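You operate a simulated robot arm through the tools that you are given. There is no shell and no other tool. Be economical: measure what you need, move in short steps, check, and stop when the job is done.

The job below is to be done with a simulated robot arm. You get a single attempt, and the scene is never put back.

JOB
Bend the blue slat 10 mm on the tester, then give it a load test.
Fine: leave the dial on the mark till the tester's lamp lights, then back to 0 before the load goes on; load off again; the slat stays on the tester; the other slat stays put.

It is judged by the outcome, as a careful person would: the job done as asked, and still so three seconds after it is handed in. It fails if anything else is knocked over, pushed out of place, dropped, spilled or broken.

ROBOT AND FRAMES
A 6-joint arm with a two-finger parallel gripper, fixed in place. Base frame: the origin is at the foot of the arm, x ahead of it, y to its left, z up; the work surface is at about z = 0. Units: m, rad, N and s.
With the tool pointing down near the work surface it reaches from about 0.18 to 0.46 m from the base axis. Its first joint turns from -1.222 to 1.222 rad. Payload 1.9 kg.
The tool frame sits at the grasp point between the pads (the TCP): z along the fingers, y along the line on which they close. The tips reach 0.023 m beyond it. The gripper opens to 0.094 m. The fingers are 0.038 m wide and 0.01 m thick; the gripper's body (0.054 by 0.096 m) begins 0.039 m behind the TCP.
Orientation is that of the tool frame in the base frame, as a unit quaternion [w, x, y, z]. With the fingers straight down and closing along the base's y, the tool's x points along the base's -x, its y along +y and its z along -z.

CONTROLS
- The arm moves only by the tool nudge_tool. Its argument "commands" is a list of rows, each an object of numbers (a shift or turn left out is 0, a gripper value left out holds the last): "dx", "dy", "dz": the shift along the tool's x, y, z in units of 500 mm (1.0 is 500 mm); "wx", "wy", "wz": the turn, a rotation vector about the tool's x, y, z in units of 120 degrees (1.0 is 120 degrees). In form: [{"dx": .., "dy": .., "dz": .., "wx": .., "wy": .., "wz": ..}, ...]. A call has 1 to 10 rows; each row is the pose to reach, as a shift and turn from the pose commanded when the call began, along the tool's axes at that moment. "gripper" is the closure in counts, from 0 (fully open) to 255 (shut), set as the call begins (left out, the last holds). A call with a number of a shift or a turn outside -1 to 1 is refused whole. A row lasts 0.2 s, in which the tool goes at most 0.05 m and 0.15 rad; a call with a longer step from one row to the next is refused whole, and so is a gripper value outside its range. Where a pose cannot be reached the arm comes as near as it can. A force on the tool above 70 N (or 10 N above the force at the start of the call, whichever is more), or a blocked arm, ends the call early, and 0.2 s more pass. Each finger travels about 0.108 m/s and halts on what it meets, pressing with about 42 N; the grip force reading is that of the motor and also rises with nothing between the fingers. The clock runs only during rows and for 0.2 s after the last one: add rows that repeat a pose to give the fingers time. The reply holds the time, the measured pose of the TCP, the force on the tool along the base axes, the opening and the grip force, in the units named above and with some noise.
- Cameras (640 x 400 px; columns grow to the right, rows downward): "scene" is fixed at [0.0569, 0.3076, 0.4445]; the picture's right is [-0.79, -0.61, 0.00], its down [-0.24, 0.31, -0.92] and it looks along [0.56, -0.73, -0.39] (base axes); focal length 234 px, centre (320, 200). "wrist" rides on the gripper at [-0.039, 0, -0.044] in the tool frame; the picture's right is [0.00, -1.00, 0.00], its down [0.97, 0.00, -0.24] and it looks along [0.24, 0.00, 0.97] (tool axes); focal length 218 px, centre (320, 200).
- capture(camera): a new picture of that camera. No time passes.
- probe_pixels(camera, pixels): for up to 12 pixels [column, row] of the newest picture of that camera ("zoom" is the newest enlarged one), the place [x, y, z] in the base frame of the surface seen there, good to about 0.002 m. No time passes.
- inspect(camera, box): a new picture of the part [left, top, right, bottom] of that camera's present view, enlarged. No time passes.
- sign_off(): hands the job in; it is judged then, once.

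Keep the steps short. Do not move on a guess: measure, check each grasp and each placing, and mend mistakes. In all there are 80 turns and 38 pictures (those below and enlarged ones count). Leave the gripper open and the arm clear of the work at the hand-in unless told otherwise, and finish with a single line.

The tools are called after ">>>" as name(argument=value, ...) on one line, values as JSON. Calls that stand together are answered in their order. nudge_tool: Moves the arm, as the interface text tells. Its arguments: {"type":"object","properties":{"commands":{"type":"array","items":{"type":"object","properties":{"dx":{"type":"number"},"dy":{"type":"number"},"dz":{"type":"number"},"wx":{"type":"number"},"wy":{"type":"number"},"wz":{"type":"number"}}}},"gripper":{"type":"number"}},"required":["commands"]} The other tools are called the same way: capture (camera) takes a picture; probe_pixels (camera, pixels) gives the place of the surface under pixels of a picture; inspect (camera, box) takes an enlarged picture of a part of a camera's view; sign_off () hands the job in.

At the start:

```text
time: 0.0
tool_pos: [0.2608, 0.0927, 0.3771]
ee_rot: [0.0, 0.0, 1.0, 0.0]
wrist_force: [0.2, 0.6, 0.6]
opening: 0.0939
grip_force: 0.0
```

scene: 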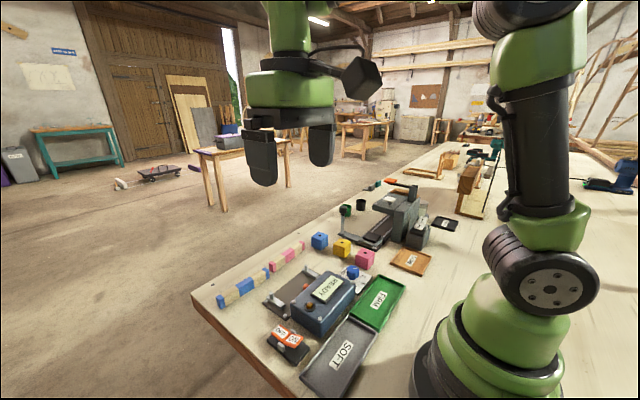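
wrist: 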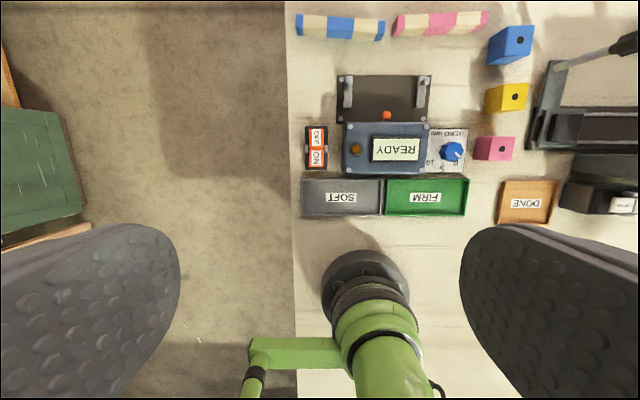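

I see the tester with a screen reading READY, a blue dial, an ON/OFF rocker, SOFT/FIRM trays, and a blue and a pink slat. I'll zoom in on the tester and the slats.

>>> inspect(camera="wrist", box=[280, 0, 560, 230])

>>> inspect(camera="scene", box=[190, 190, 450, 400])

>>> inspect(camera="wrist", box=[410, 110, 490, 190])

```text
1.74 times, centred on (420, 115) of wrist
```

zoom: 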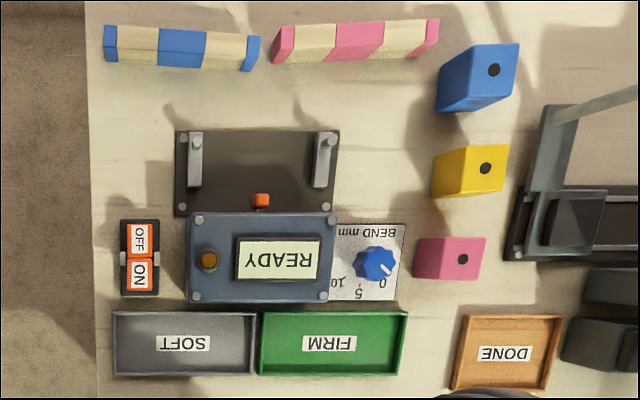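

```text
1.90 times, centred on (320, 295) of scene
```

zoom: 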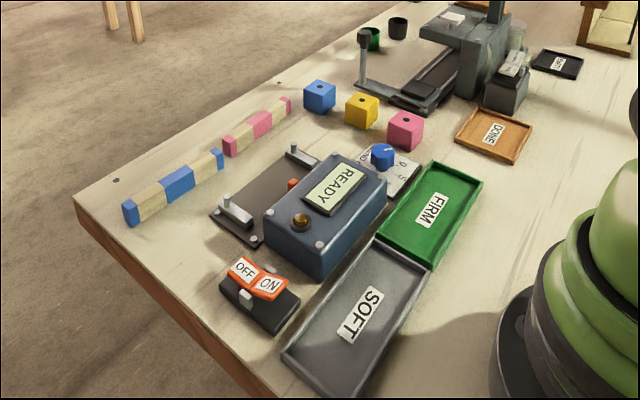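

```text
5.00 times, centred on (450, 150) of wrist
```

zoom: 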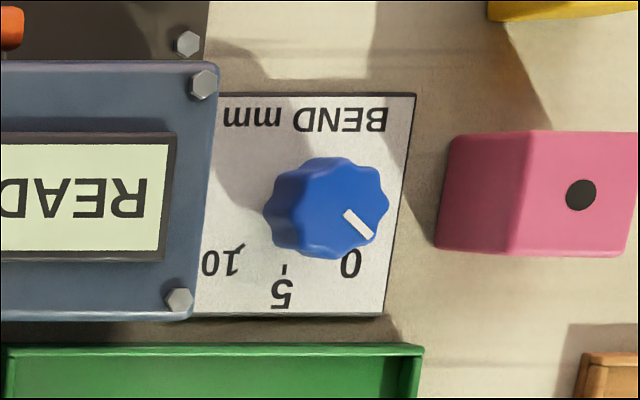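

Now a closer look at the tester bed and the other device, and I'll probe the key places.

>>> probe_pixels(camera="wrist", pixels=[[298, 25], [340, 26], [380, 31], [397, 26], [484, 20], [348, 80], [348, 104], [422, 80], [422, 104], [387, 115], [452, 151], [355, 149]])

>>> inspect(camera="wrist", box=[325, 65, 445, 140])

>>> inspect(camera="scene", box=[215, 230, 335, 310])

>>> inspect(camera="scene", box=[330, 170, 460, 260])

```text
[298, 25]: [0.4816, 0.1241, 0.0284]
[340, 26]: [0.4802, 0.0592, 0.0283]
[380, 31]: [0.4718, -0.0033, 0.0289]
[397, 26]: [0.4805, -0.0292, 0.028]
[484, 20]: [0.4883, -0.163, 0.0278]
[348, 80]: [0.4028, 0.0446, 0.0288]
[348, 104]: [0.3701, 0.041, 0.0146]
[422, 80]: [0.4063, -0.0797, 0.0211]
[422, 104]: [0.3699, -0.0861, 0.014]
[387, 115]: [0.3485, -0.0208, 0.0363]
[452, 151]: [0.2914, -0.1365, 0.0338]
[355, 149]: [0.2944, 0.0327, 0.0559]
```

```text
5.33 times, centred on (385, 102) of wrist
```

zoom: 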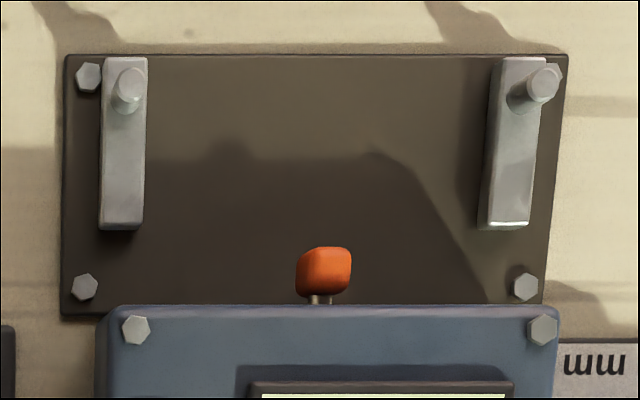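

```text
5.00 times, centred on (275, 270) of scene
```

zoom: 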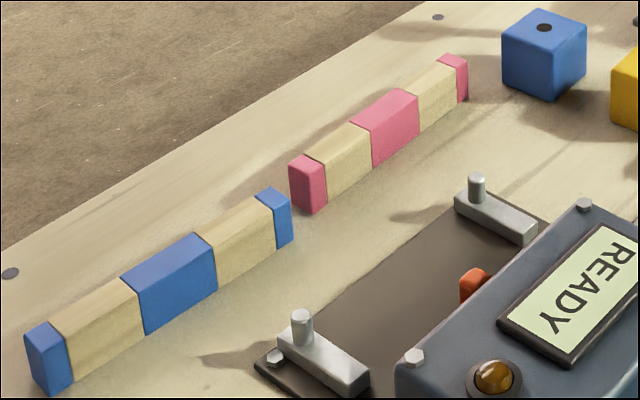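

```text
4.44 times, centred on (395, 215) of scene
```

zoom: 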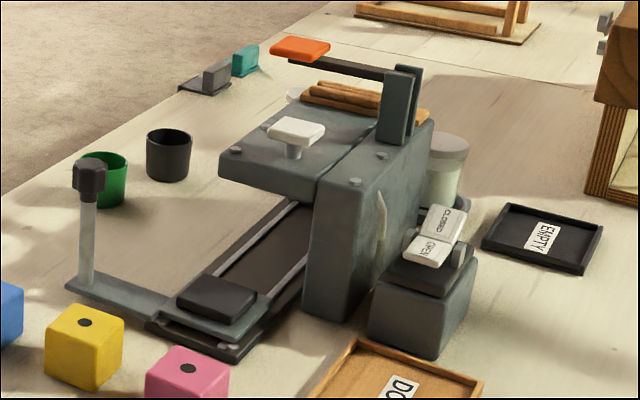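

The tester bed has two pins on support bars and an orange plunger on the near side. The slat needs to lie on the bars between the pins and the plunger. I'll move over the bed for a closer view and precise measurements.

>>> nudge_tool(commands=[{"dx": -0.05, "dy": -0.02, "dz": 0.05}, {"dx": -0.1, "dy": -0.05, "dz": 0.1}, {"dx": -0.15, "dy": -0.07, "dz": 0.15}, {"dx": -0.2, "dy": -0.1, "dz": 0.2}, {"dx": -0.25, "dy": -0.12, "dz": 0.25}, {"dx": -0.25, "dy": -0.12, "dz": 0.25}], gripper=0)

>>> capture(camera="wrist")

```text
time: 1.4
tool_pos: [0.3847, 0.0331, 0.2513]
ee_rot: [0.0, 0.0, 1.0, 0.001]
wrist_force: [-0.8, 0.0, -0.1]
opening: 0.0939
grip_force: 0.0
```

```text
29 pictures are left
```

wrist: 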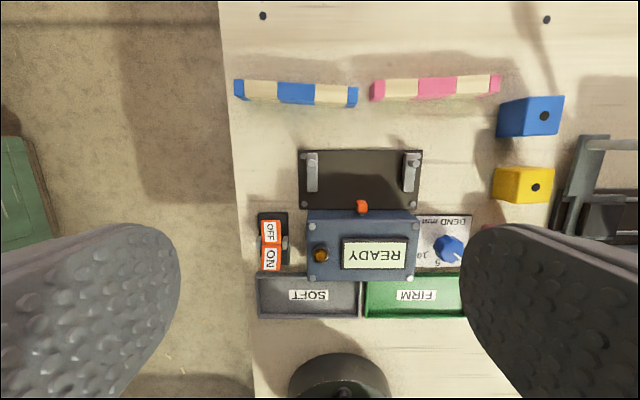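

The view is clearer now. I'll zoom in on the slat and bed for precise probing.

>>> inspect(camera="wrist", box=[225, 65, 435, 215])

```text
2.67 times, centred on (330, 140) of wrist
```

zoom: 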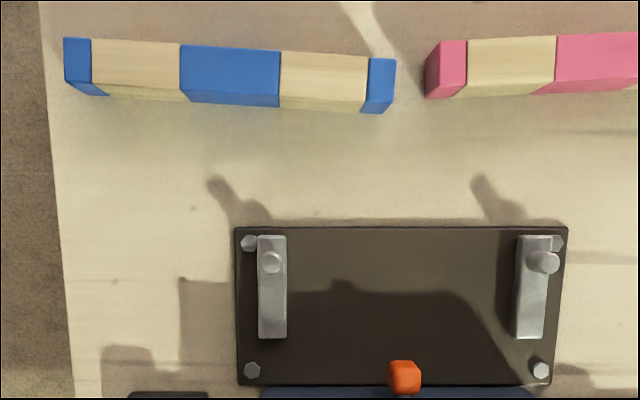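

>>> probe_pixels(camera="zoom", pixels=[[68, 41], [68, 74], [392, 62], [386, 92], [230, 50], [230, 75], [275, 80], [190, 76], [366, 90], [368, 60]])

>>> probe_pixels(camera="zoom", pixels=[[271, 264], [545, 264], [272, 330], [530, 330], [272, 240], [535, 240], [404, 364], [404, 388], [259, 300], [285, 300], [518, 300], [543, 300]])

```text
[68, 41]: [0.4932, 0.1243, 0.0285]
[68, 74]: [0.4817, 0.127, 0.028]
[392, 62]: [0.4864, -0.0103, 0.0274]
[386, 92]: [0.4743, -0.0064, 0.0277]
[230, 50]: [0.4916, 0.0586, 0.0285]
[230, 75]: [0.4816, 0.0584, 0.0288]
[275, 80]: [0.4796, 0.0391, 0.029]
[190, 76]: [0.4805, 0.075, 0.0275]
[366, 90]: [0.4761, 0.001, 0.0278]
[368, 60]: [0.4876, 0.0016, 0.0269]
```

```text
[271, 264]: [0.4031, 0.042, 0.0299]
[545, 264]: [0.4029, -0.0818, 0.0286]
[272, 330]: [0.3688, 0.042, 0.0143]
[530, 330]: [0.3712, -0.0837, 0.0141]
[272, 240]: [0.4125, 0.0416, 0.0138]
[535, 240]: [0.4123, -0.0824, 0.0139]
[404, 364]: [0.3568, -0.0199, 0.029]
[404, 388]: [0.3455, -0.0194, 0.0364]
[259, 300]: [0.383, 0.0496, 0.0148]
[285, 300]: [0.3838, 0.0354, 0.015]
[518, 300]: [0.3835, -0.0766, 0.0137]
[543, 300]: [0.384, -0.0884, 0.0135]
```

The blue slat is about 137 × 13 × 28 mm, centred near (0.486, 0.059) and yawed about 3°. The pins are at x≈0.403, y 0.042 and −0.082, so the bed's middle is y≈−0.020. The bars are at z 0.014. Next I'll turn the gripper so it closes across the slat.

>>> nudge_tool(commands=[{"wz": -0.071}, {"wz": -0.142}, {"wz": -0.213}, {"wz": -0.284}, {"wz": -0.355}, {"wz": -0.426}, {"wz": -0.497}, {"wz": -0.568}, {"wz": -0.639}, {"wz": -0.71}])

```text
time: 3.6
tool_pos: [0.3857, 0.0314, 0.2526]
ee_rot: [0.0, -0.678, 0.735, 0.001]
wrist_force: [1.3, 0.0, 0.0]
opening: 0.0936
grip_force: 0.0
```

The gripper is turned. Now I'll move above the slat at z≈0.10 to check reach and alignment.

>>> nudge_tool(commands=[{"dx": -0.0143, "dy": -0.039, "dz": 0.061, "wz": -0.0154}, {"dx": -0.0286, "dy": -0.078, "dz": 0.122, "wz": -0.0154}, {"dx": -0.043, "dy": -0.117, "dz": 0.183, "wz": -0.0154}, {"dx": -0.0573, "dy": -0.156, "dz": 0.243, "wz": -0.0154}, {"dx": -0.0716, "dy": -0.1947, "dz": 0.304, "wz": -0.0154}, {"dx": -0.0716, "dy": -0.1947, "dz": 0.304, "wz": -0.0154}])

>>> capture(camera="wrist")

```text
time: 5.0
tool_pos: [0.459, 0.0554, 0.1047]
ee_rot: [0.001, -0.688, 0.726, -0.001]
wrist_force: [-0.1, 0.1, -0.3]
opening: 0.0939
grip_force: 0.1
out of reach, approached as far as the arm can: row 4, 5, 6
```

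```text
27 pictures are left
```

wrist: 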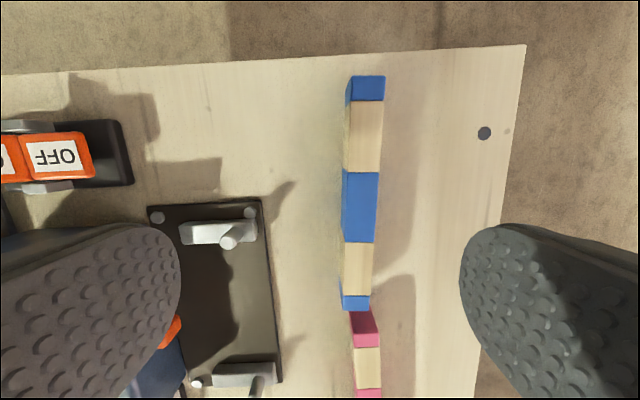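

Vertical reach stops at x≈0.459, while the slat sits at x≈0.486. With the gripper open wide, the outer finger still lands beyond the slat's far face, so closing will draw it in. First I'll check what pose the commands are counted from, with a small pull-back and a partial close.

>>> nudge_tool(commands=[{"dy": 0.054}, {"dy": 0.054}], gripper=43)

```text
time: 5.6
tool_pos: [0.4323, 0.0586, 0.1065]
ee_rot: [0.0, -0.688, 0.725, 0.0]
wrist_force: [0.1, -0.1, 0.0]
opening: 0.0781
grip_force: 0.1
```

Commands count from the reached pose, and the opening is 78 mm. Now I'll go to about (0.459, 0.068) at z 0.06, just above the slat.

>>> nudge_tool(commands=[{"dx": -0.0216, "dy": -0.0523, "dz": 0.04}, {"dx": -0.0216, "dy": -0.0523, "dz": 0.08}, {"dx": -0.0216, "dy": -0.0523, "dz": 0.08}])

>>> capture(camera="wrist")

>>> inspect(camera="scene", box=[190, 210, 350, 320])

```text
time: 6.4
tool_pos: [0.4544, 0.0697, 0.0641]
ee_rot: [-0.001, -0.688, 0.726, 0.0]
wrist_force: [-0.3, -0.1, 0.2]
opening: 0.0781
grip_force: 0.0
out of reach, approached as far as the arm can: row 1, 2, 3
```

```text
26 pictures are left
```

wrist: 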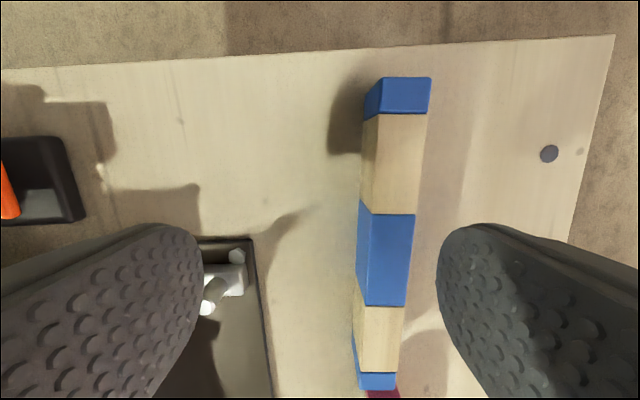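

```text
3.64 times, centred on (270, 265) of scene
```

zoom: 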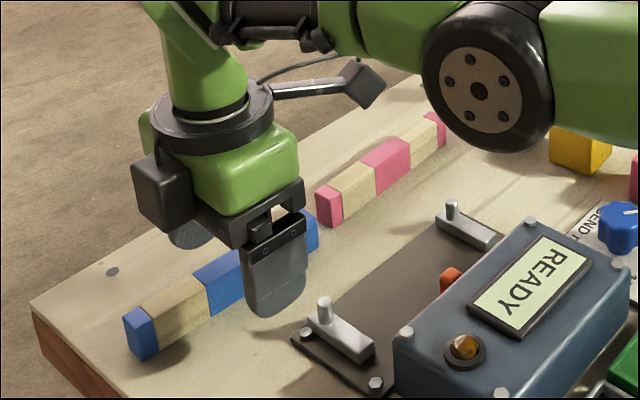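

The reach at this y is x≈0.454, so the outer finger needs the full opening to clear the far face at about 0.4925. I'll open fully and lower to z≈0.046, with the tips at about 0.023, above the bar and beside the pin.

>>> nudge_tool(commands=[{"dz": 0.0}, {"dz": 0.018}, {"dz": 0.036}, {"dz": 0.036}], gripper=0)

>>> capture(camera="wrist")

>>> inspect(camera="scene", box=[190, 210, 350, 320])

```text
time: 7.4
tool_pos: [0.4537, 0.0692, 0.0481]
ee_rot: [0.001, -0.688, 0.725, 0.0]
wrist_force: [-0.2, 0.0, 0.1]
opening: 0.0943
grip_force: 0.1
```

```text
24 pictures are left
```

wrist: 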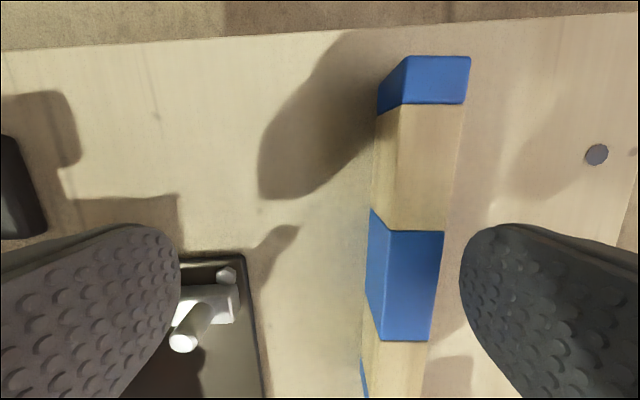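

```text
3.64 times, centred on (270, 265) of scene
```

zoom: 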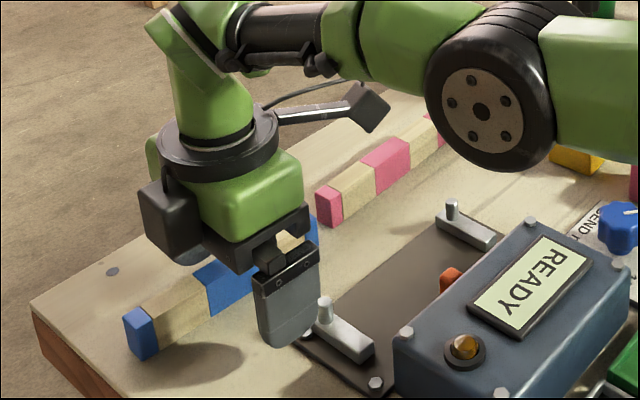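

Both fingers straddle the slat and the pin is clear. Now down 7 mm more, then close slowly to draw the slat in.

>>> nudge_tool(commands=[{"dz": 0.008}, {"dz": 0.016}, {"dz": 0.016}])

>>> nudge_tool(commands=[{}, {}, {}], gripper=150)

>>> capture(camera="wrist")

```text
time: 8.2
tool_pos: [0.4512, 0.0694, 0.0397]
ee_rot: [-0.001, -0.689, 0.725, 0.0]
wrist_force: [0.4, 0.1, -0.2]
opening: 0.0938
grip_force: 0.1
```

```text
time: 9.0
tool_pos: [0.4526, 0.0683, 0.039]
ee_rot: [0.001, -0.689, 0.725, 0.0]
wrist_force: [0.7, 0.1, -0.1]
opening: 0.0387
grip_force: 0.0
```

```text
22 pictures are left
```

wrist: 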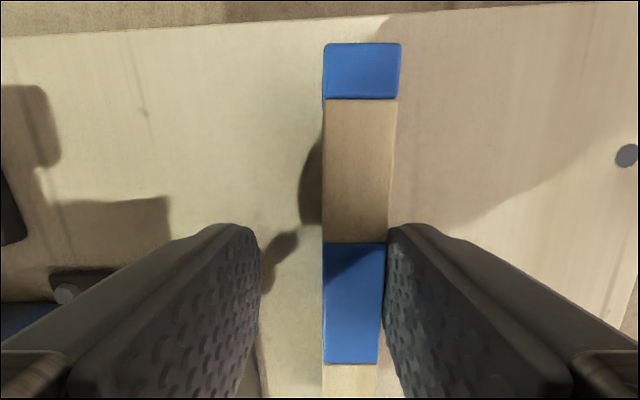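

The slat slid in upright and is aligned. Now I'll lower 10 mm to grip its full height, then close.

>>> nudge_tool(commands=[{"dz": 0.01}, {"dz": 0.02}, {"dz": 0.02}])

>>> nudge_tool(commands=[{}, {}, {}], gripper=255)

>>> capture(camera="wrist")

```text
time: 9.8
tool_pos: [0.4495, 0.0691, 0.0304]
ee_rot: [0.0, -0.689, 0.724, 0.0]
wrist_force: [-0.3, 0.0, 1.0]
opening: 0.0388
grip_force: 0.0
out of reach, approached as far as the arm can: row 1, 2, 3
```

```text
time: 10.6
tool_pos: [0.4503, 0.0683, 0.0297]
ee_rot: [0.001, -0.69, 0.724, 0.0]
wrist_force: [0.2, -0.5, -0.5]
opening: 0.0174
grip_force: 42.0
```

```text
21 pictures are left
```

wrist: 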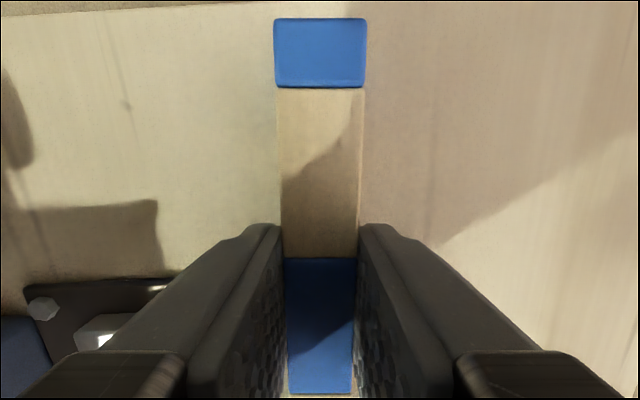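

Gripped: opening 17 mm at 42 N. I'll probe the slat's end to learn its offset in the grip.

>>> probe_pixels(camera="wrist", pixels=[[320, 21], [320, 60], [320, 89], [320, 255], [320, 262], [318, 392]])

```text
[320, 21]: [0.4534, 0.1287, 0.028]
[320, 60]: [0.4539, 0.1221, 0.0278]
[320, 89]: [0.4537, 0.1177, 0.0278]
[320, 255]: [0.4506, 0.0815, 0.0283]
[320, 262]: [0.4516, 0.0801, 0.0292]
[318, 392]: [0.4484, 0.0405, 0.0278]
```

The slat's centre is 8 mm from the TCP toward −y. Now I'll lift straight up 60 mm and then carry the slat over the bed, squaring the yaw.

>>> nudge_tool(commands=[{"dz": -0.04}, {"dz": -0.08}, {"dz": -0.12}, {"dx": 0.056, "dy": 0.039, "dz": -0.12, "wz": -0.012}, {"dx": 0.112, "dy": 0.078, "dz": -0.12, "wz": -0.025}, {"dx": 0.1674, "dy": 0.1164, "dz": -0.12, "wz": -0.025}, {"dx": 0.1674, "dy": 0.1164, "dz": -0.12, "wz": -0.025}])

>>> capture(camera="wrist")

>>> inspect(camera="scene", box=[210, 180, 370, 290])

```text
time: 12.2
tool_pos: [0.4597, 0.0176, 0.0866]
ee_rot: [0.001, 0.708, -0.706, 0.0]
wrist_force: [0.3, 0.3, 0.7]
opening: 0.0
grip_force: 42.4
out of reach, approached as far as the arm can: row 3, 4, 5, 6, 7
```

```text
20 pictures are left
```

wrist: 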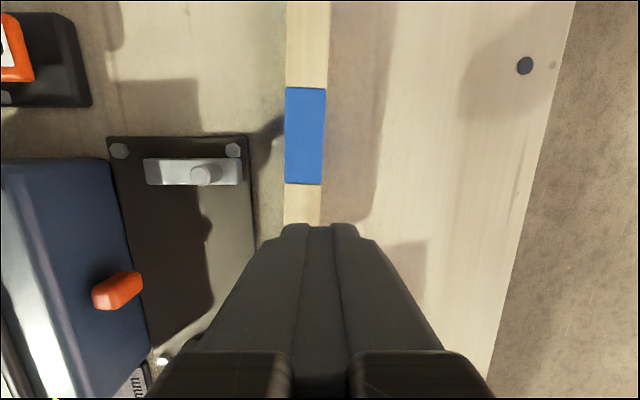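

```text
3.64 times, centred on (290, 235) of scene
```

zoom: 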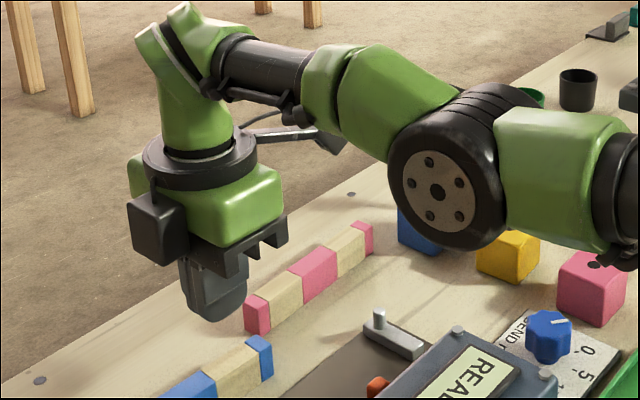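

The grip was lost. The fingers are shut empty at (0.460, 0.018), the arm didn't follow the intended path, and the slat still stands on the table. I'll measure where it is before doing anything.

>>> probe_pixels(camera="wrist", pixels=[[306, 10], [306, 87], [288, 135], [324, 135], [306, 183], [306, 215], [288, 180], [320, 180], [206, 170], [120, 285]])

>>> inspect(camera="scene", box=[190, 210, 350, 320])

```text
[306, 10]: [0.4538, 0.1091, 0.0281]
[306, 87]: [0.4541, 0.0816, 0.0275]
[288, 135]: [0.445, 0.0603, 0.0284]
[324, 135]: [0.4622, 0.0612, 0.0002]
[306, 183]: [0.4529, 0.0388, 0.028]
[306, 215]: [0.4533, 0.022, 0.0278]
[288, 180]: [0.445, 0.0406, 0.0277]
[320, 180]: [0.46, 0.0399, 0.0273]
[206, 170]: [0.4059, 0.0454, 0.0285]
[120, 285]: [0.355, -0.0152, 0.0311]
```

```text
3.64 times, centred on (270, 265) of scene
```

zoom: 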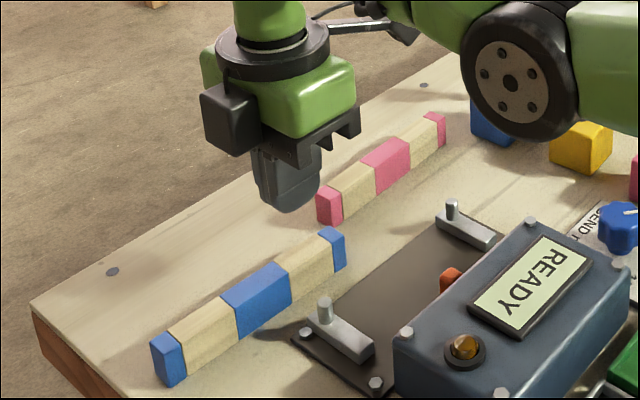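

The slat is upright at (0.453, 0.060), square to the base, and the pink slat is untouched. The arm was working at its stretch limit, which likely spoiled the lift. I'll pull in from the limit first, in small checked moves, and later draw the slat closer before gripping again.

>>> nudge_tool(commands=[{"dy": 0.02, "dz": -0.02}, {"dy": 0.04, "dz": -0.03}, {"dy": 0.06, "dz": -0.03}, {"dy": 0.06, "dz": -0.03}], gripper=92)

```text
time: 13.2
tool_pos: [0.4601, 0.0186, 0.0989]
ee_rot: [0.0, 0.707, -0.707, -0.001]
wrist_force: [-0.9, 0.5, 0.2]
opening: 0.0603
grip_force: 0.1
out of reach, approached as far as the arm can: row 1, 2, 3, 4
```

The arm wouldn't pull inward: z followed but x stayed at 0.460. I'll try the same inward pull while undoing the last bit of yaw, in case a wrist joint is at its limit.

>>> nudge_tool(commands=[{"wz": 0.04}, {"wz": 0.04, "dy": 0.02}, {"wz": 0.04, "dy": 0.04}, {"wz": 0.04, "dy": 0.04}])

```text
time: 14.2
tool_pos: [0.4608, 0.0172, 0.1]
ee_rot: [0.0, -0.678, 0.735, 0.0]
wrist_force: [-0.1, 0.7, 0.4]
opening: 0.0599
grip_force: 0.2
out of reach, approached as far as the arm can: row 2, 3, 4
```

Yaw moves but the radial direction is still stuck, like a straight-elbow stall. I'll raise the tool 80 mm and see whether it frees.

>>> nudge_tool(commands=[{"dz": -0.05}, {"dz": -0.1}, {"dz": -0.16}, {"dz": -0.16, "dy": 0.04}, {"dz": -0.16, "dy": 0.08}, {"dz": -0.16, "dy": 0.08}])

```text
time: 15.6
tool_pos: [0.4202, 0.0217, 0.1809]
ee_rot: [0.0, -0.677, 0.736, 0.0]
wrist_force: [0.3, 0.0, -0.2]
opening: 0.0601
grip_force: 0.2
out of reach, approached as far as the arm can: row 3
```

Freed, now at (0.420, 0.022, 0.181). I'll stay clear of the stretch limit from here. Next I go to (0.435, 0.074) at z 0.08, with the yaw squared.

>>> nudge_tool(commands=[{"dx": -0.027, "dy": -0.005, "dz": 0.05, "wz": -0.02}, {"dx": -0.054, "dy": -0.01, "dz": 0.1, "wz": -0.04}, {"dx": -0.08, "dy": -0.015, "dz": 0.15, "wz": -0.04}, {"dx": -0.1067, "dy": -0.0208, "dz": 0.202, "wz": -0.04}, {"dx": -0.1067, "dy": -0.0208, "dz": 0.202, "wz": -0.04}])

>>> capture(camera="wrist")

```text
time: 16.8
tool_pos: [0.4344, 0.0743, 0.0808]
ee_rot: [0.0, 0.708, -0.707, 0.0]
wrist_force: [0.6, 0.1, 0.8]
opening: 0.0601
grip_force: 0.0
```

```text
17 pictures are left
```

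wrist: 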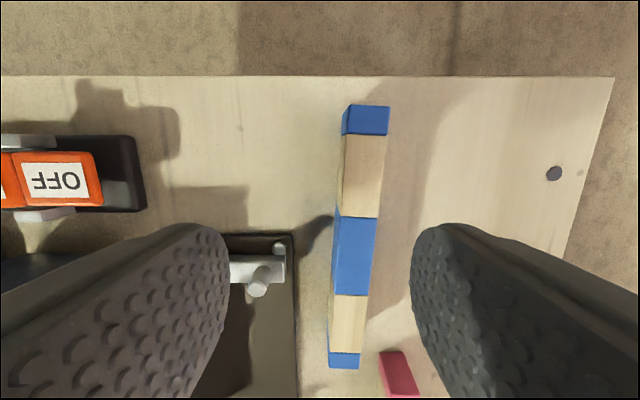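

Aligned over the slat. I'll open to about 68 mm for margin and lower to z≈0.041, then close to draw it in.

>>> nudge_tool(commands=[{}, {"dz": 0.03}, {"dz": 0.06}, {"dz": 0.08}, {"dz": 0.08}], gripper=71)

>>> nudge_tool(commands=[{}, {}, {}], gripper=180)

>>> capture(camera="wrist")

```text
time: 18.0
tool_pos: [0.4341, 0.0729, 0.0399]
ee_rot: [0.0, 0.708, -0.706, 0.0]
wrist_force: [-0.1, 0.2, -0.4]
opening: 0.0678
grip_force: 0.1
```

```text
time: 18.8
tool_pos: [0.4351, 0.0737, 0.0405]
ee_rot: [0.0, 0.708, -0.706, 0.001]
wrist_force: [0.0, 0.2, 0.5]
opening: 0.0277
grip_force: 0.0
```

```text
16 pictures are left
```

wrist: 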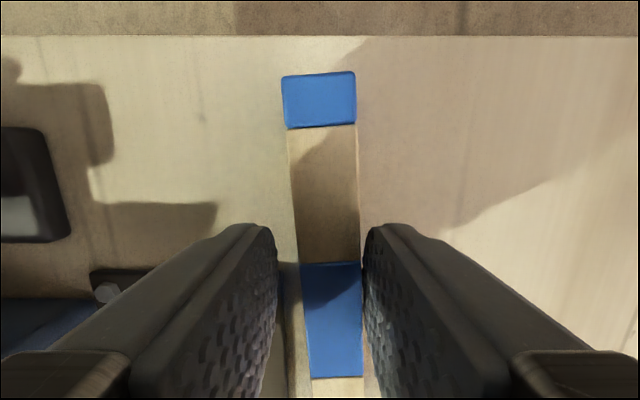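

The slat came in with a slight yaw. I'll narrow the gripper to about 20 mm to square it, lower 8 mm, then grip.

>>> nudge_tool(commands=[{}, {"dz": 0.008}, {"dz": 0.016}, {"dz": 0.016}], gripper=200)

>>> nudge_tool(commands=[{}, {}, {}], gripper=255)

>>> nudge_tool(commands=[{"dz": -0.01}, {"dz": -0.02}, {"dz": -0.04}, {"dz": -0.06}, {"dz": -0.06}])

>>> capture(camera="wrist")

```text
time: 19.8
tool_pos: [0.4342, 0.0749, 0.0318]
ee_rot: [0.0, 0.707, -0.707, -0.001]
wrist_force: [0.4, -0.1, 0.1]
opening: 0.0202
grip_force: 0.0
```

```text
time: 20.6
tool_pos: [0.4359, 0.0752, 0.0318]
ee_rot: [0.0, 0.708, -0.706, 0.0]
wrist_force: [-1.0, -0.4, -1.0]
opening: 0.0173
grip_force: 42.7
```

```text
time: 21.8
tool_pos: [0.4357, 0.075, 0.0602]
ee_rot: [0.0, 0.708, -0.706, 0.0]
wrist_force: [0.7, -0.8, -0.7]
opening: 0.0173
grip_force: 41.7
```

```text
15 pictures are left
```

wrist: 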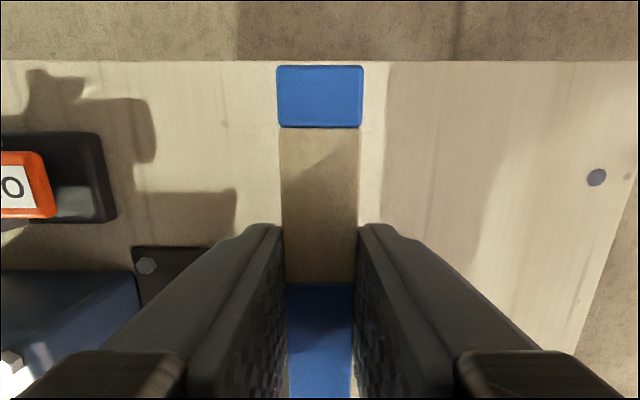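

The slat is lifted and held, opening 17.3 mm. I'll probe it in the grip before carrying it.

>>> probe_pixels(camera="wrist", pixels=[[320, 69], [320, 125], [320, 130], [320, 278], [320, 286], [320, 390], [300, 100], [345, 100]])

```text
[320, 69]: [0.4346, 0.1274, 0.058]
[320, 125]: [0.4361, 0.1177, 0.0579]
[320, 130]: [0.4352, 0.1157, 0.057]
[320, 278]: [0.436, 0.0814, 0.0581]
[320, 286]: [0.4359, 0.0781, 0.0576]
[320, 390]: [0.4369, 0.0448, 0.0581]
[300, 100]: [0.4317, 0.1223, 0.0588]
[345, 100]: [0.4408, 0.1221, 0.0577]
```

The slat's centre is 15 mm from the TCP toward −y, and it is level and square. Lift 25 mm more, then carry it to TCP (0.388, −0.005) above the bars.

>>> nudge_tool(commands=[{"dz": -0.03}, {"dz": -0.05}, {"dz": -0.05, "dx": 0.04, "dy": 0.024}, {"dz": -0.05, "dx": 0.08, "dy": 0.048}, {"dz": -0.05, "dx": 0.12, "dy": 0.072}, {"dz": -0.05, "dx": 0.16, "dy": 0.0954}, {"dz": -0.05, "dx": 0.16, "dy": 0.0954}])

>>> capture(camera="wrist")

```text
time: 23.4
tool_pos: [0.3868, -0.0064, 0.0858]
ee_rot: [0.0, 0.707, -0.707, 0.0]
wrist_force: [0.3, -0.8, 0.5]
opening: 0.0171
grip_force: 41.8
```

```text
14 pictures are left
```

wrist: 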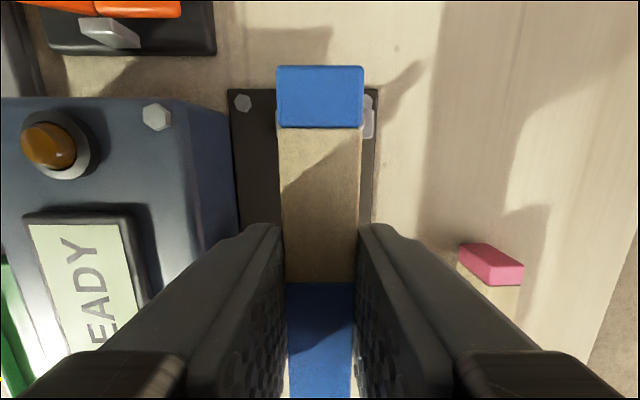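

Held over the bars with the lamp off and the screen at READY. Lowering to z≈0.047, just above seating height.

>>> nudge_tool(commands=[{"dz": 0.03}, {"dz": 0.055}, {"dz": 0.07}, {"dz": 0.076}, {"dz": 0.076}])

>>> inspect(camera="scene", box=[220, 220, 360, 316])

```text
time: 24.6
tool_pos: [0.386, -0.0061, 0.0485]
ee_rot: [0.0, 0.708, -0.706, 0.0]
wrist_force: [0.1, 0.1, -0.5]
opening: 0.0171
grip_force: 41.5
```

```text
4.17 times, centred on (290, 268) of scene
```

zoom: 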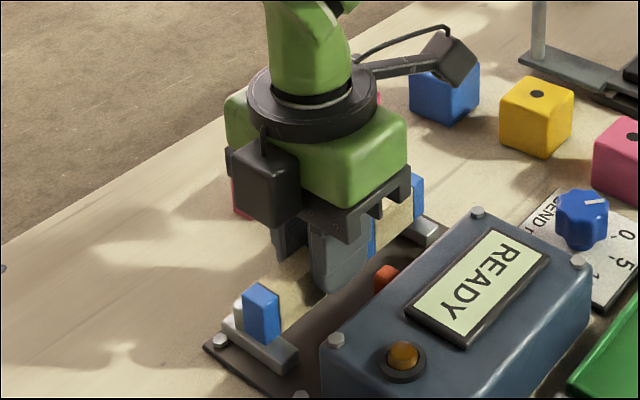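

The slat sits on the plunger side of the pins, just above the bars. Lowering 3 mm and watching the force.

>>> nudge_tool(commands=[{"dz": 0.004}, {"dz": 0.007}, {"dz": 0.007}])

```text
time: 25.4
tool_pos: [0.3873, -0.0055, 0.0453]
ee_rot: [0.0, 0.708, -0.707, 0.001]
wrist_force: [-4.8, 0.2, 14.3]
opening: 0.0174
grip_force: 41.8
```

Seated: 14 N up and lightly touching the pins. Opening just a few millimetres, because the plunger is near the inner finger, then lifting.

>>> nudge_tool(commands=[{}, {}], gripper=190)

>>> nudge_tool(commands=[{"dz": -0.02}, {"dz": -0.06}, {"dz": -0.12}, {"dz": -0.2}, {"dz": -0.26}, {"dz": -0.26}])

>>> capture(camera="wrist")

```text
time: 26.0
tool_pos: [0.3861, -0.0067, 0.0443]
ee_rot: [0.0, 0.708, -0.706, 0.0]
wrist_force: [0.6, -0.1, -0.7]
opening: 0.0239
grip_force: 0.1
```

```text
time: 27.4
tool_pos: [0.386, -0.0068, 0.1762]
ee_rot: [0.0, 0.707, -0.707, 0.0]
wrist_force: [-0.5, 0.0, 0.5]
opening: 0.0241
grip_force: 0.0
```

```text
12 pictures are left
```

wrist: 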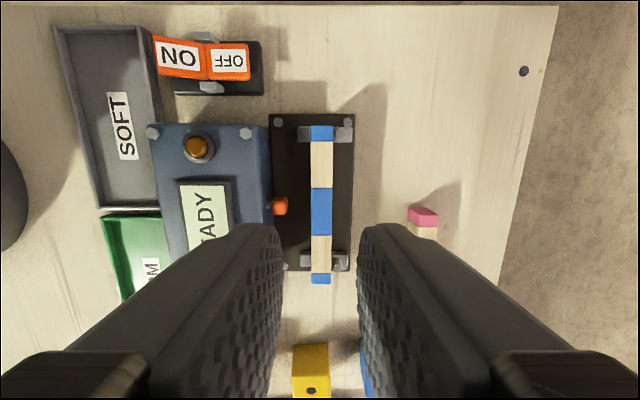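

The slat is on the bed. I'll probe it, the plunger, and the ON/OFF rocker surfaces.

>>> probe_pixels(camera="wrist", pixels=[[322, 128], [320, 280], [321, 210], [312, 210], [330, 210], [286, 206], [160, 57], [180, 57], [200, 58], [215, 61], [230, 62], [244, 62]])

>>> inspect(camera="scene", box=[220, 230, 380, 370])

```text
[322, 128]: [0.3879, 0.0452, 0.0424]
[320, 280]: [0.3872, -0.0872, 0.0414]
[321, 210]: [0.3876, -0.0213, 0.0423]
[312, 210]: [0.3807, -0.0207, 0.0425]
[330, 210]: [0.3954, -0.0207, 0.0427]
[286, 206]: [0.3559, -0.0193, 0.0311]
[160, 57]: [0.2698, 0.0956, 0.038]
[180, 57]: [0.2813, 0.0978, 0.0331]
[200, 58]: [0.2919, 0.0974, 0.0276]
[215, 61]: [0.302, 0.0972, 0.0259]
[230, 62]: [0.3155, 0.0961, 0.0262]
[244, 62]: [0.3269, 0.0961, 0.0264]
```

```text
2.86 times, centred on (300, 300) of scene
```

zoom: 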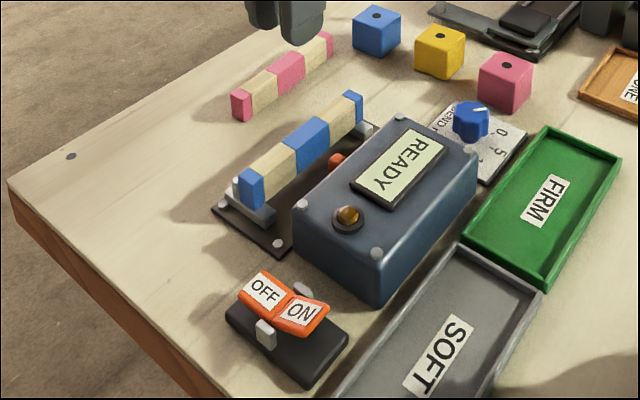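

The slat is seated squarely (x 0.380–0.396, y 0.047…−0.089). The rocker is at OFF, with its ON end raised at about (0.272, 0.096, 0.038). Next comes the dial near (0.291, −0.137), so I'll go above it with an open gripper to measure.

>>> nudge_tool(commands=[{"dx": 0.05, "dy": 0.038}, {"dx": 0.1, "dy": 0.076}, {"dx": 0.15, "dy": 0.114}, {"dx": 0.2, "dy": 0.152, "dz": 0.02}, {"dx": 0.26, "dy": 0.19, "dz": 0.04}, {"dx": 0.26, "dy": 0.19, "dz": 0.04}], gripper=0)

>>> inspect(camera="wrist", box=[170, 80, 470, 280])

```text
time: 28.8
tool_pos: [0.2909, -0.1362, 0.1544]
ee_rot: [0.001, 0.707, -0.707, 0.0]
wrist_force: [-0.3, 0.3, 0.0]
opening: 0.0937
grip_force: 0.0
```

```text
2.00 times, centred on (320, 180) of wrist
```

zoom: 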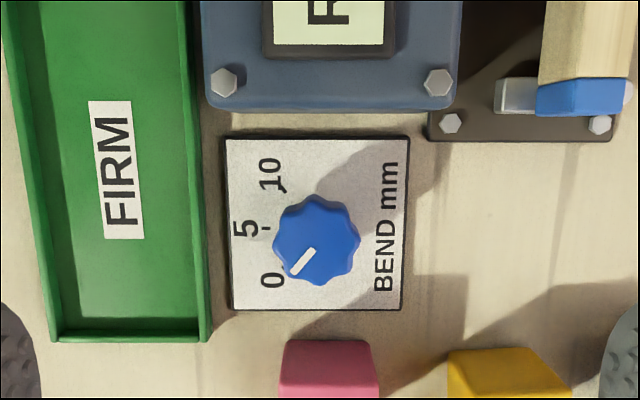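

The dial marks are clear: 0, 5 and 10 sit at about +45°, 0° and −45° around the left side, and the pointer is on 0. Going to 10 is roughly a 90° clockwise turn seen from above. I'll probe the knob and the clearances around it.

>>> probe_pixels(camera="zoom", pixels=[[317, 240], [277, 240], [357, 240], [317, 200], [317, 280], [290, 270], [266, 228], [282, 190], [280, 109], [330, 345], [203, 230], [330, 308]])

```text
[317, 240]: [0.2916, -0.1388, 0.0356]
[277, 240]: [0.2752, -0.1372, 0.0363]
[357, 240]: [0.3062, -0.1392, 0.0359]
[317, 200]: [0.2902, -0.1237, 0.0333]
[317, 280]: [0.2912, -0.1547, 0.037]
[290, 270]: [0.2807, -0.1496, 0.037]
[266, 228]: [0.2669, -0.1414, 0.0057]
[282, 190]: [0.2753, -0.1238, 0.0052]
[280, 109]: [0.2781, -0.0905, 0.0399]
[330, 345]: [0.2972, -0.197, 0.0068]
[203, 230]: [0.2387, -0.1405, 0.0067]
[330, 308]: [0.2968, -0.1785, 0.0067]
```

Clearances are ample: box face at y≈−0.093, cube past y −0.19, tray rim at x≈0.238. The knob is centred at (0.291, −0.139), 32 mm across, top at z 0.036. I'll set the opening to 50 mm and lower onto it to z≈0.037.

>>> nudge_tool(commands=[{"dx": 0.0055, "dz": 0.05}, {"dx": 0.0055, "dz": 0.1}, {"dx": 0.0055, "dz": 0.15}, {"dx": 0.0055, "dz": 0.18}, {"dx": 0.0055, "dz": 0.21}, {"dx": 0.0055, "dz": 0.235}, {"dx": 0.0055, "dz": 0.235}], gripper=119)

>>> capture(camera="wrist")

```text
time: 30.4
tool_pos: [0.2934, -0.1376, 0.0374]
ee_rot: [0.0, 0.708, -0.707, 0.0]
wrist_force: [-0.1, -0.5, -0.4]
opening: 0.0499
grip_force: 0.1
```

```text
9 pictures are left
```

wrist: 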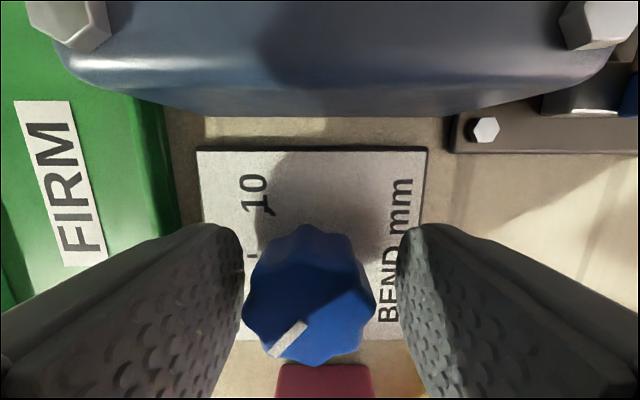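

The knob is between the fingers, about 1.5 mm off centre. I'll shift by that and close on it.

>>> nudge_tool(commands=[{"dy": 0.004}, {"dy": 0.004}])

>>> nudge_tool(commands=[{}, {}, {}], gripper=255)

```text
time: 31.0
tool_pos: [0.291, -0.1381, 0.0381]
ee_rot: [0.0, 0.707, -0.707, -0.001]
wrist_force: [0.1, 0.6, 0.0]
opening: 0.0502
grip_force: 0.1
```

```text
time: 31.8
tool_pos: [0.2898, -0.1377, 0.0376]
ee_rot: [-0.001, 0.708, -0.707, -0.002]
wrist_force: [-11.0, 0.2, 9.3]
opening: 0.0321
grip_force: 45.3
```

The knob is gripped at 32 mm. Turning clockwise about 84° in one call, then I'll check against the mark.

>>> nudge_tool(commands=[{"wz": 0.07}, {"wz": 0.14}, {"wz": 0.21}, {"wz": 0.28}, {"wz": 0.35}, {"wz": 0.42}, {"wz": 0.49}, {"wz": 0.56}, {"wz": 0.63}, {"wz": 0.7}])

>>> inspect(camera="scene", box=[250, 230, 430, 350])

```text
time: 34.0
tool_pos: [0.2903, -0.1402, 0.0377]
ee_rot: [0.002, -0.052, 0.999, -0.001]
wrist_force: [20.6, -10.7, -17.8]
opening: 0.0323
grip_force: 45.1
```

```text
3.33 times, centred on (340, 290) of scene
```

zoom: 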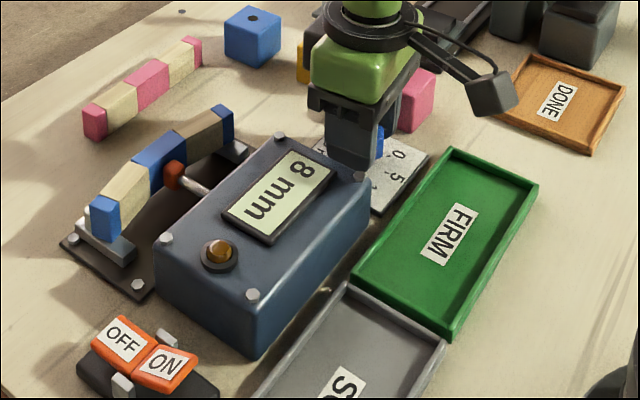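

The screen reads "8 mm" and the slat is bending, so the true turn is a bit more than 84°. Turn 12° further and read again.

>>> nudge_tool(commands=[{"wz": 0.05}, {"wz": 0.1}, {"wz": 0.1}])

>>> inspect(camera="scene", box=[250, 230, 430, 350])

```text
time: 34.8
tool_pos: [0.2904, -0.14, 0.0386]
ee_rot: [0.003, 0.053, 0.999, -0.001]
wrist_force: [10.8, -35.5, -13.3]
opening: 0.0324
grip_force: 44.9
```

```text
3.33 times, centred on (340, 290) of scene
```

zoom: 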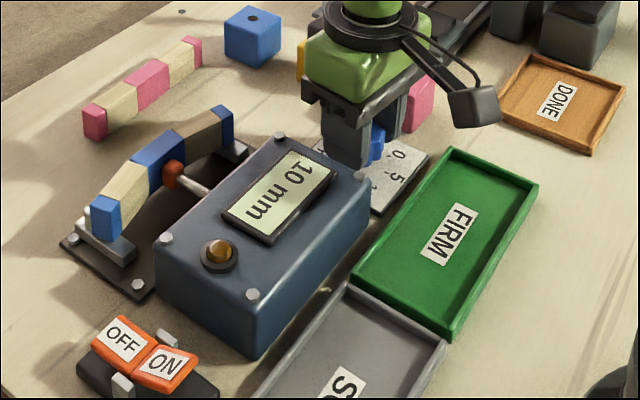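

It reads "10 mm" and the lamp is not lit yet. I'll hold the pose for a few seconds, then check the lamp.

>>> nudge_tool(commands=[{}, {}, {}, {}, {}, {}, {}, {}, {}, {}])

>>> nudge_tool(commands=[{}, {}, {}, {}, {}, {}, {}, {}, {}, {}])

>>> inspect(camera="scene", box=[250, 230, 430, 350])

```text
time: 37.0
tool_pos: [0.2904, -0.1404, 0.038]
ee_rot: [0.002, 0.052, 0.999, -0.001]
wrist_force: [-1.2, -45.6, 3.8]
opening: 0.0322
grip_force: 44.8
```

```text
time: 39.2
tool_pos: [0.29, -0.1404, 0.0381]
ee_rot: [0.002, 0.052, 0.999, -0.001]
wrist_force: [-0.2, -45.3, 9.5]
opening: 0.0323
grip_force: 44.7
```

```text
3.33 times, centred on (340, 290) of scene
```

zoom: 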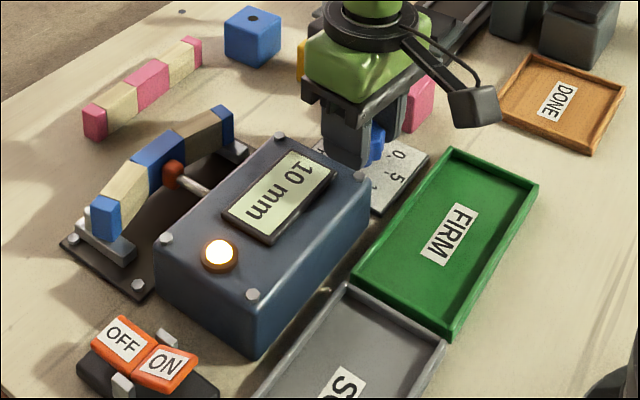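

The lamp is lit. Turning back to 0: 84°, then the last 12°.

>>> nudge_tool(commands=[{"wz": -0.07}, {"wz": -0.14}, {"wz": -0.21}, {"wz": -0.28}, {"wz": -0.35}, {"wz": -0.42}, {"wz": -0.49}, {"wz": -0.56}, {"wz": -0.63}, {"wz": -0.7}])

>>> nudge_tool(commands=[{"wz": -0.05}, {"wz": -0.1}, {"wz": -0.1}, {"wz": -0.1}])

>>> inspect(camera="scene", box=[250, 230, 430, 350])

```text
time: 41.4
tool_pos: [0.2903, -0.1388, 0.0375]
ee_rot: [0.0, -0.631, 0.776, 0.0]
wrist_force: [11.5, -10.8, 16.5]
opening: 0.0324
grip_force: 45.5
```

```text
time: 42.4
tool_pos: [0.2895, -0.1383, 0.0376]
ee_rot: [-0.001, -0.707, 0.707, 0.001]
wrist_force: [9.9, -12.4, 0.5]
opening: 0.0323
grip_force: 45.1
```

```text
3.33 times, centred on (340, 290) of scene
```

zoom: 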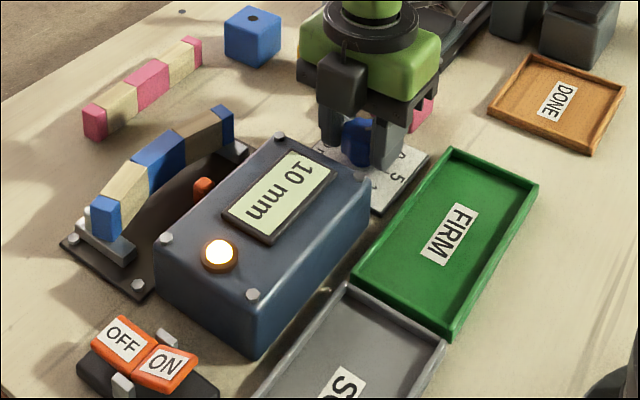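

The plunger has retracted and the slat has kept its bend. The lamp and "10 mm" stay on as the record. I'll release the knob, rise, and check the pointer.

>>> nudge_tool(commands=[{}, {}, {"dz": -0.02}, {"dz": -0.08}, {"dz": -0.16}, {"dz": -0.22}, {"dz": -0.22}], gripper=119)

>>> inspect(camera="wrist", box=[230, 80, 430, 280])

```text
time: 44.0
tool_pos: [0.2925, -0.1379, 0.1501]
ee_rot: [0.0, 0.708, -0.706, 0.0]
wrist_force: [0.4, 1.1, 0.9]
opening: 0.0499
grip_force: 0.0
```

```text
2.00 times, centred on (330, 180) of wrist
```

zoom: 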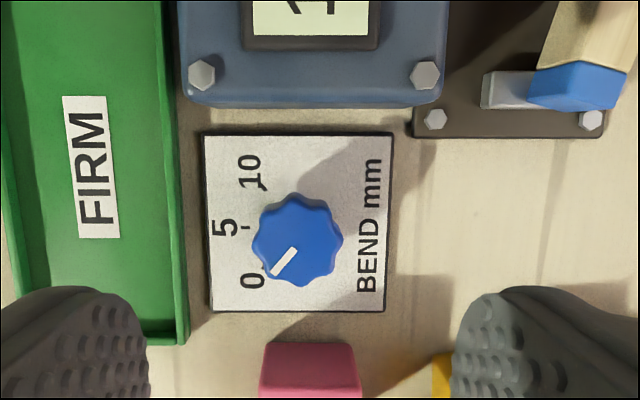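

The pointer is on 0. Now for the load rocker: I'll shut the gripper and move above its raised ON end at (0.274, 0.0965).

>>> nudge_tool(commands=[{"dx": -0.08, "dy": 0.006}, {"dx": -0.16, "dy": 0.012}, {"dx": -0.24, "dy": 0.018}, {"dx": -0.32, "dy": 0.024}, {"dx": -0.4, "dy": 0.03}, {"dx": -0.469, "dy": 0.036}, {"dx": -0.469, "dy": 0.036, "dz": 0.06}, {"dx": -0.469, "dy": 0.036, "dz": 0.13}, {"dx": -0.469, "dy": 0.036, "dz": 0.13}], gripper=255)

```text
time: 46.0
tool_pos: [0.2718, 0.0954, 0.08]
ee_rot: [0.0, 0.707, -0.707, 0.0]
wrist_force: [0.0, -0.3, 0.3]
opening: 0.0
grip_force: 42.1
```

In place at (0.272, 0.095), tips about 19 mm above the ON end. Pressing down slowly to tip z≈0.027.

>>> nudge_tool(commands=[{"dz": 0.03}, {"dz": 0.04}, {"dz": 0.047}, {"dz": 0.054}, {"dz": 0.06}, {"dz": 0.06}])

>>> inspect(camera="scene", box=[220, 240, 400, 370])

```text
time: 47.4
tool_pos: [0.2709, 0.0959, 0.0523]
ee_rot: [0.0, 0.708, -0.707, 0.0]
wrist_force: [0.2, -0.1, -0.6]
opening: 0.0002
grip_force: 42.4
```

```text
3.08 times, centred on (310, 305) of scene
```

zoom: 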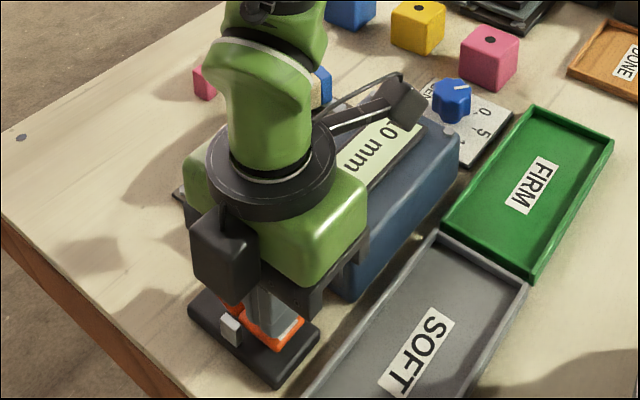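

No resisting force, so the rocker seems to have flipped. I'll press 3 mm more to confirm it is home, then rise and look.

>>> nudge_tool(commands=[{"dz": 0.004}, {"dz": 0.007}, {"dz": 0.007}])

>>> nudge_tool(commands=[{"dz": -0.03}, {"dz": -0.08}, {"dz": -0.12}, {"dz": -0.16}, {"dz": -0.16}, {"dz": -0.16}, {"dz": -0.16}, {"dz": -0.16}])

>>> capture(camera="scene")

```text
time: 48.2
tool_pos: [0.2712, 0.0956, 0.0481]
ee_rot: [0.0, 0.708, -0.706, 0.0]
wrist_force: [0.4, 0.5, 0.4]
opening: 0.0
grip_force: 42.3
```

```text
time: 50.0
tool_pos: [0.2715, 0.0935, 0.1282]
ee_rot: [0.001, 0.707, -0.707, -0.001]
wrist_force: [-0.4, -0.2, -0.8]
opening: 0.0
grip_force: 42.1
```

```text
2 pictures are left
```

scene: 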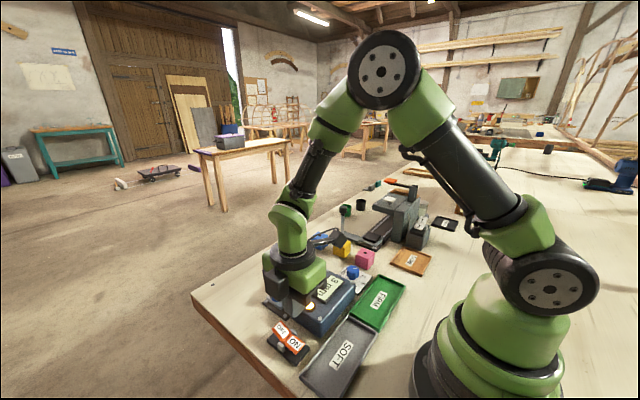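

The display seems to have changed. I'll check the rocker's state by probing its two faces in this picture.

>>> probe_pixels(camera="scene", pixels=[[277, 326], [281, 329], [284, 332], [290, 339], [294, 343], [298, 346]])

```text
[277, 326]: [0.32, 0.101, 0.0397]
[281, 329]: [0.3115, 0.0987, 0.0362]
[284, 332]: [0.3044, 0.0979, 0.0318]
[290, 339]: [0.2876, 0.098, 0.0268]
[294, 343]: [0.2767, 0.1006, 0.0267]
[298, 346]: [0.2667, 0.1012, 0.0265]
```

The rocker is ON (ON face flat at z 0.027, OFF end raised). I'll read the display and the lamp once.

>>> inspect(camera="scene", box=[260, 255, 370, 345])

```text
4.44 times, centred on (315, 300) of scene
```

zoom: 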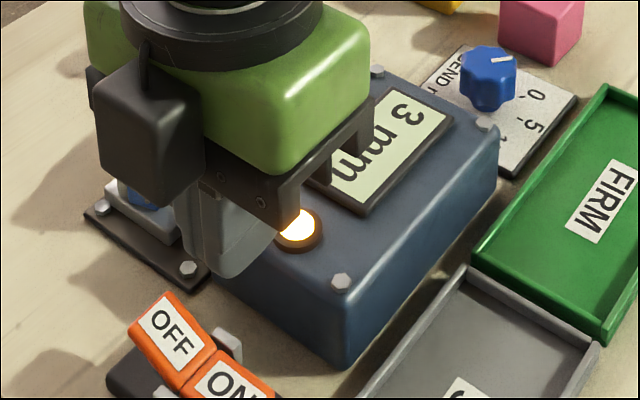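

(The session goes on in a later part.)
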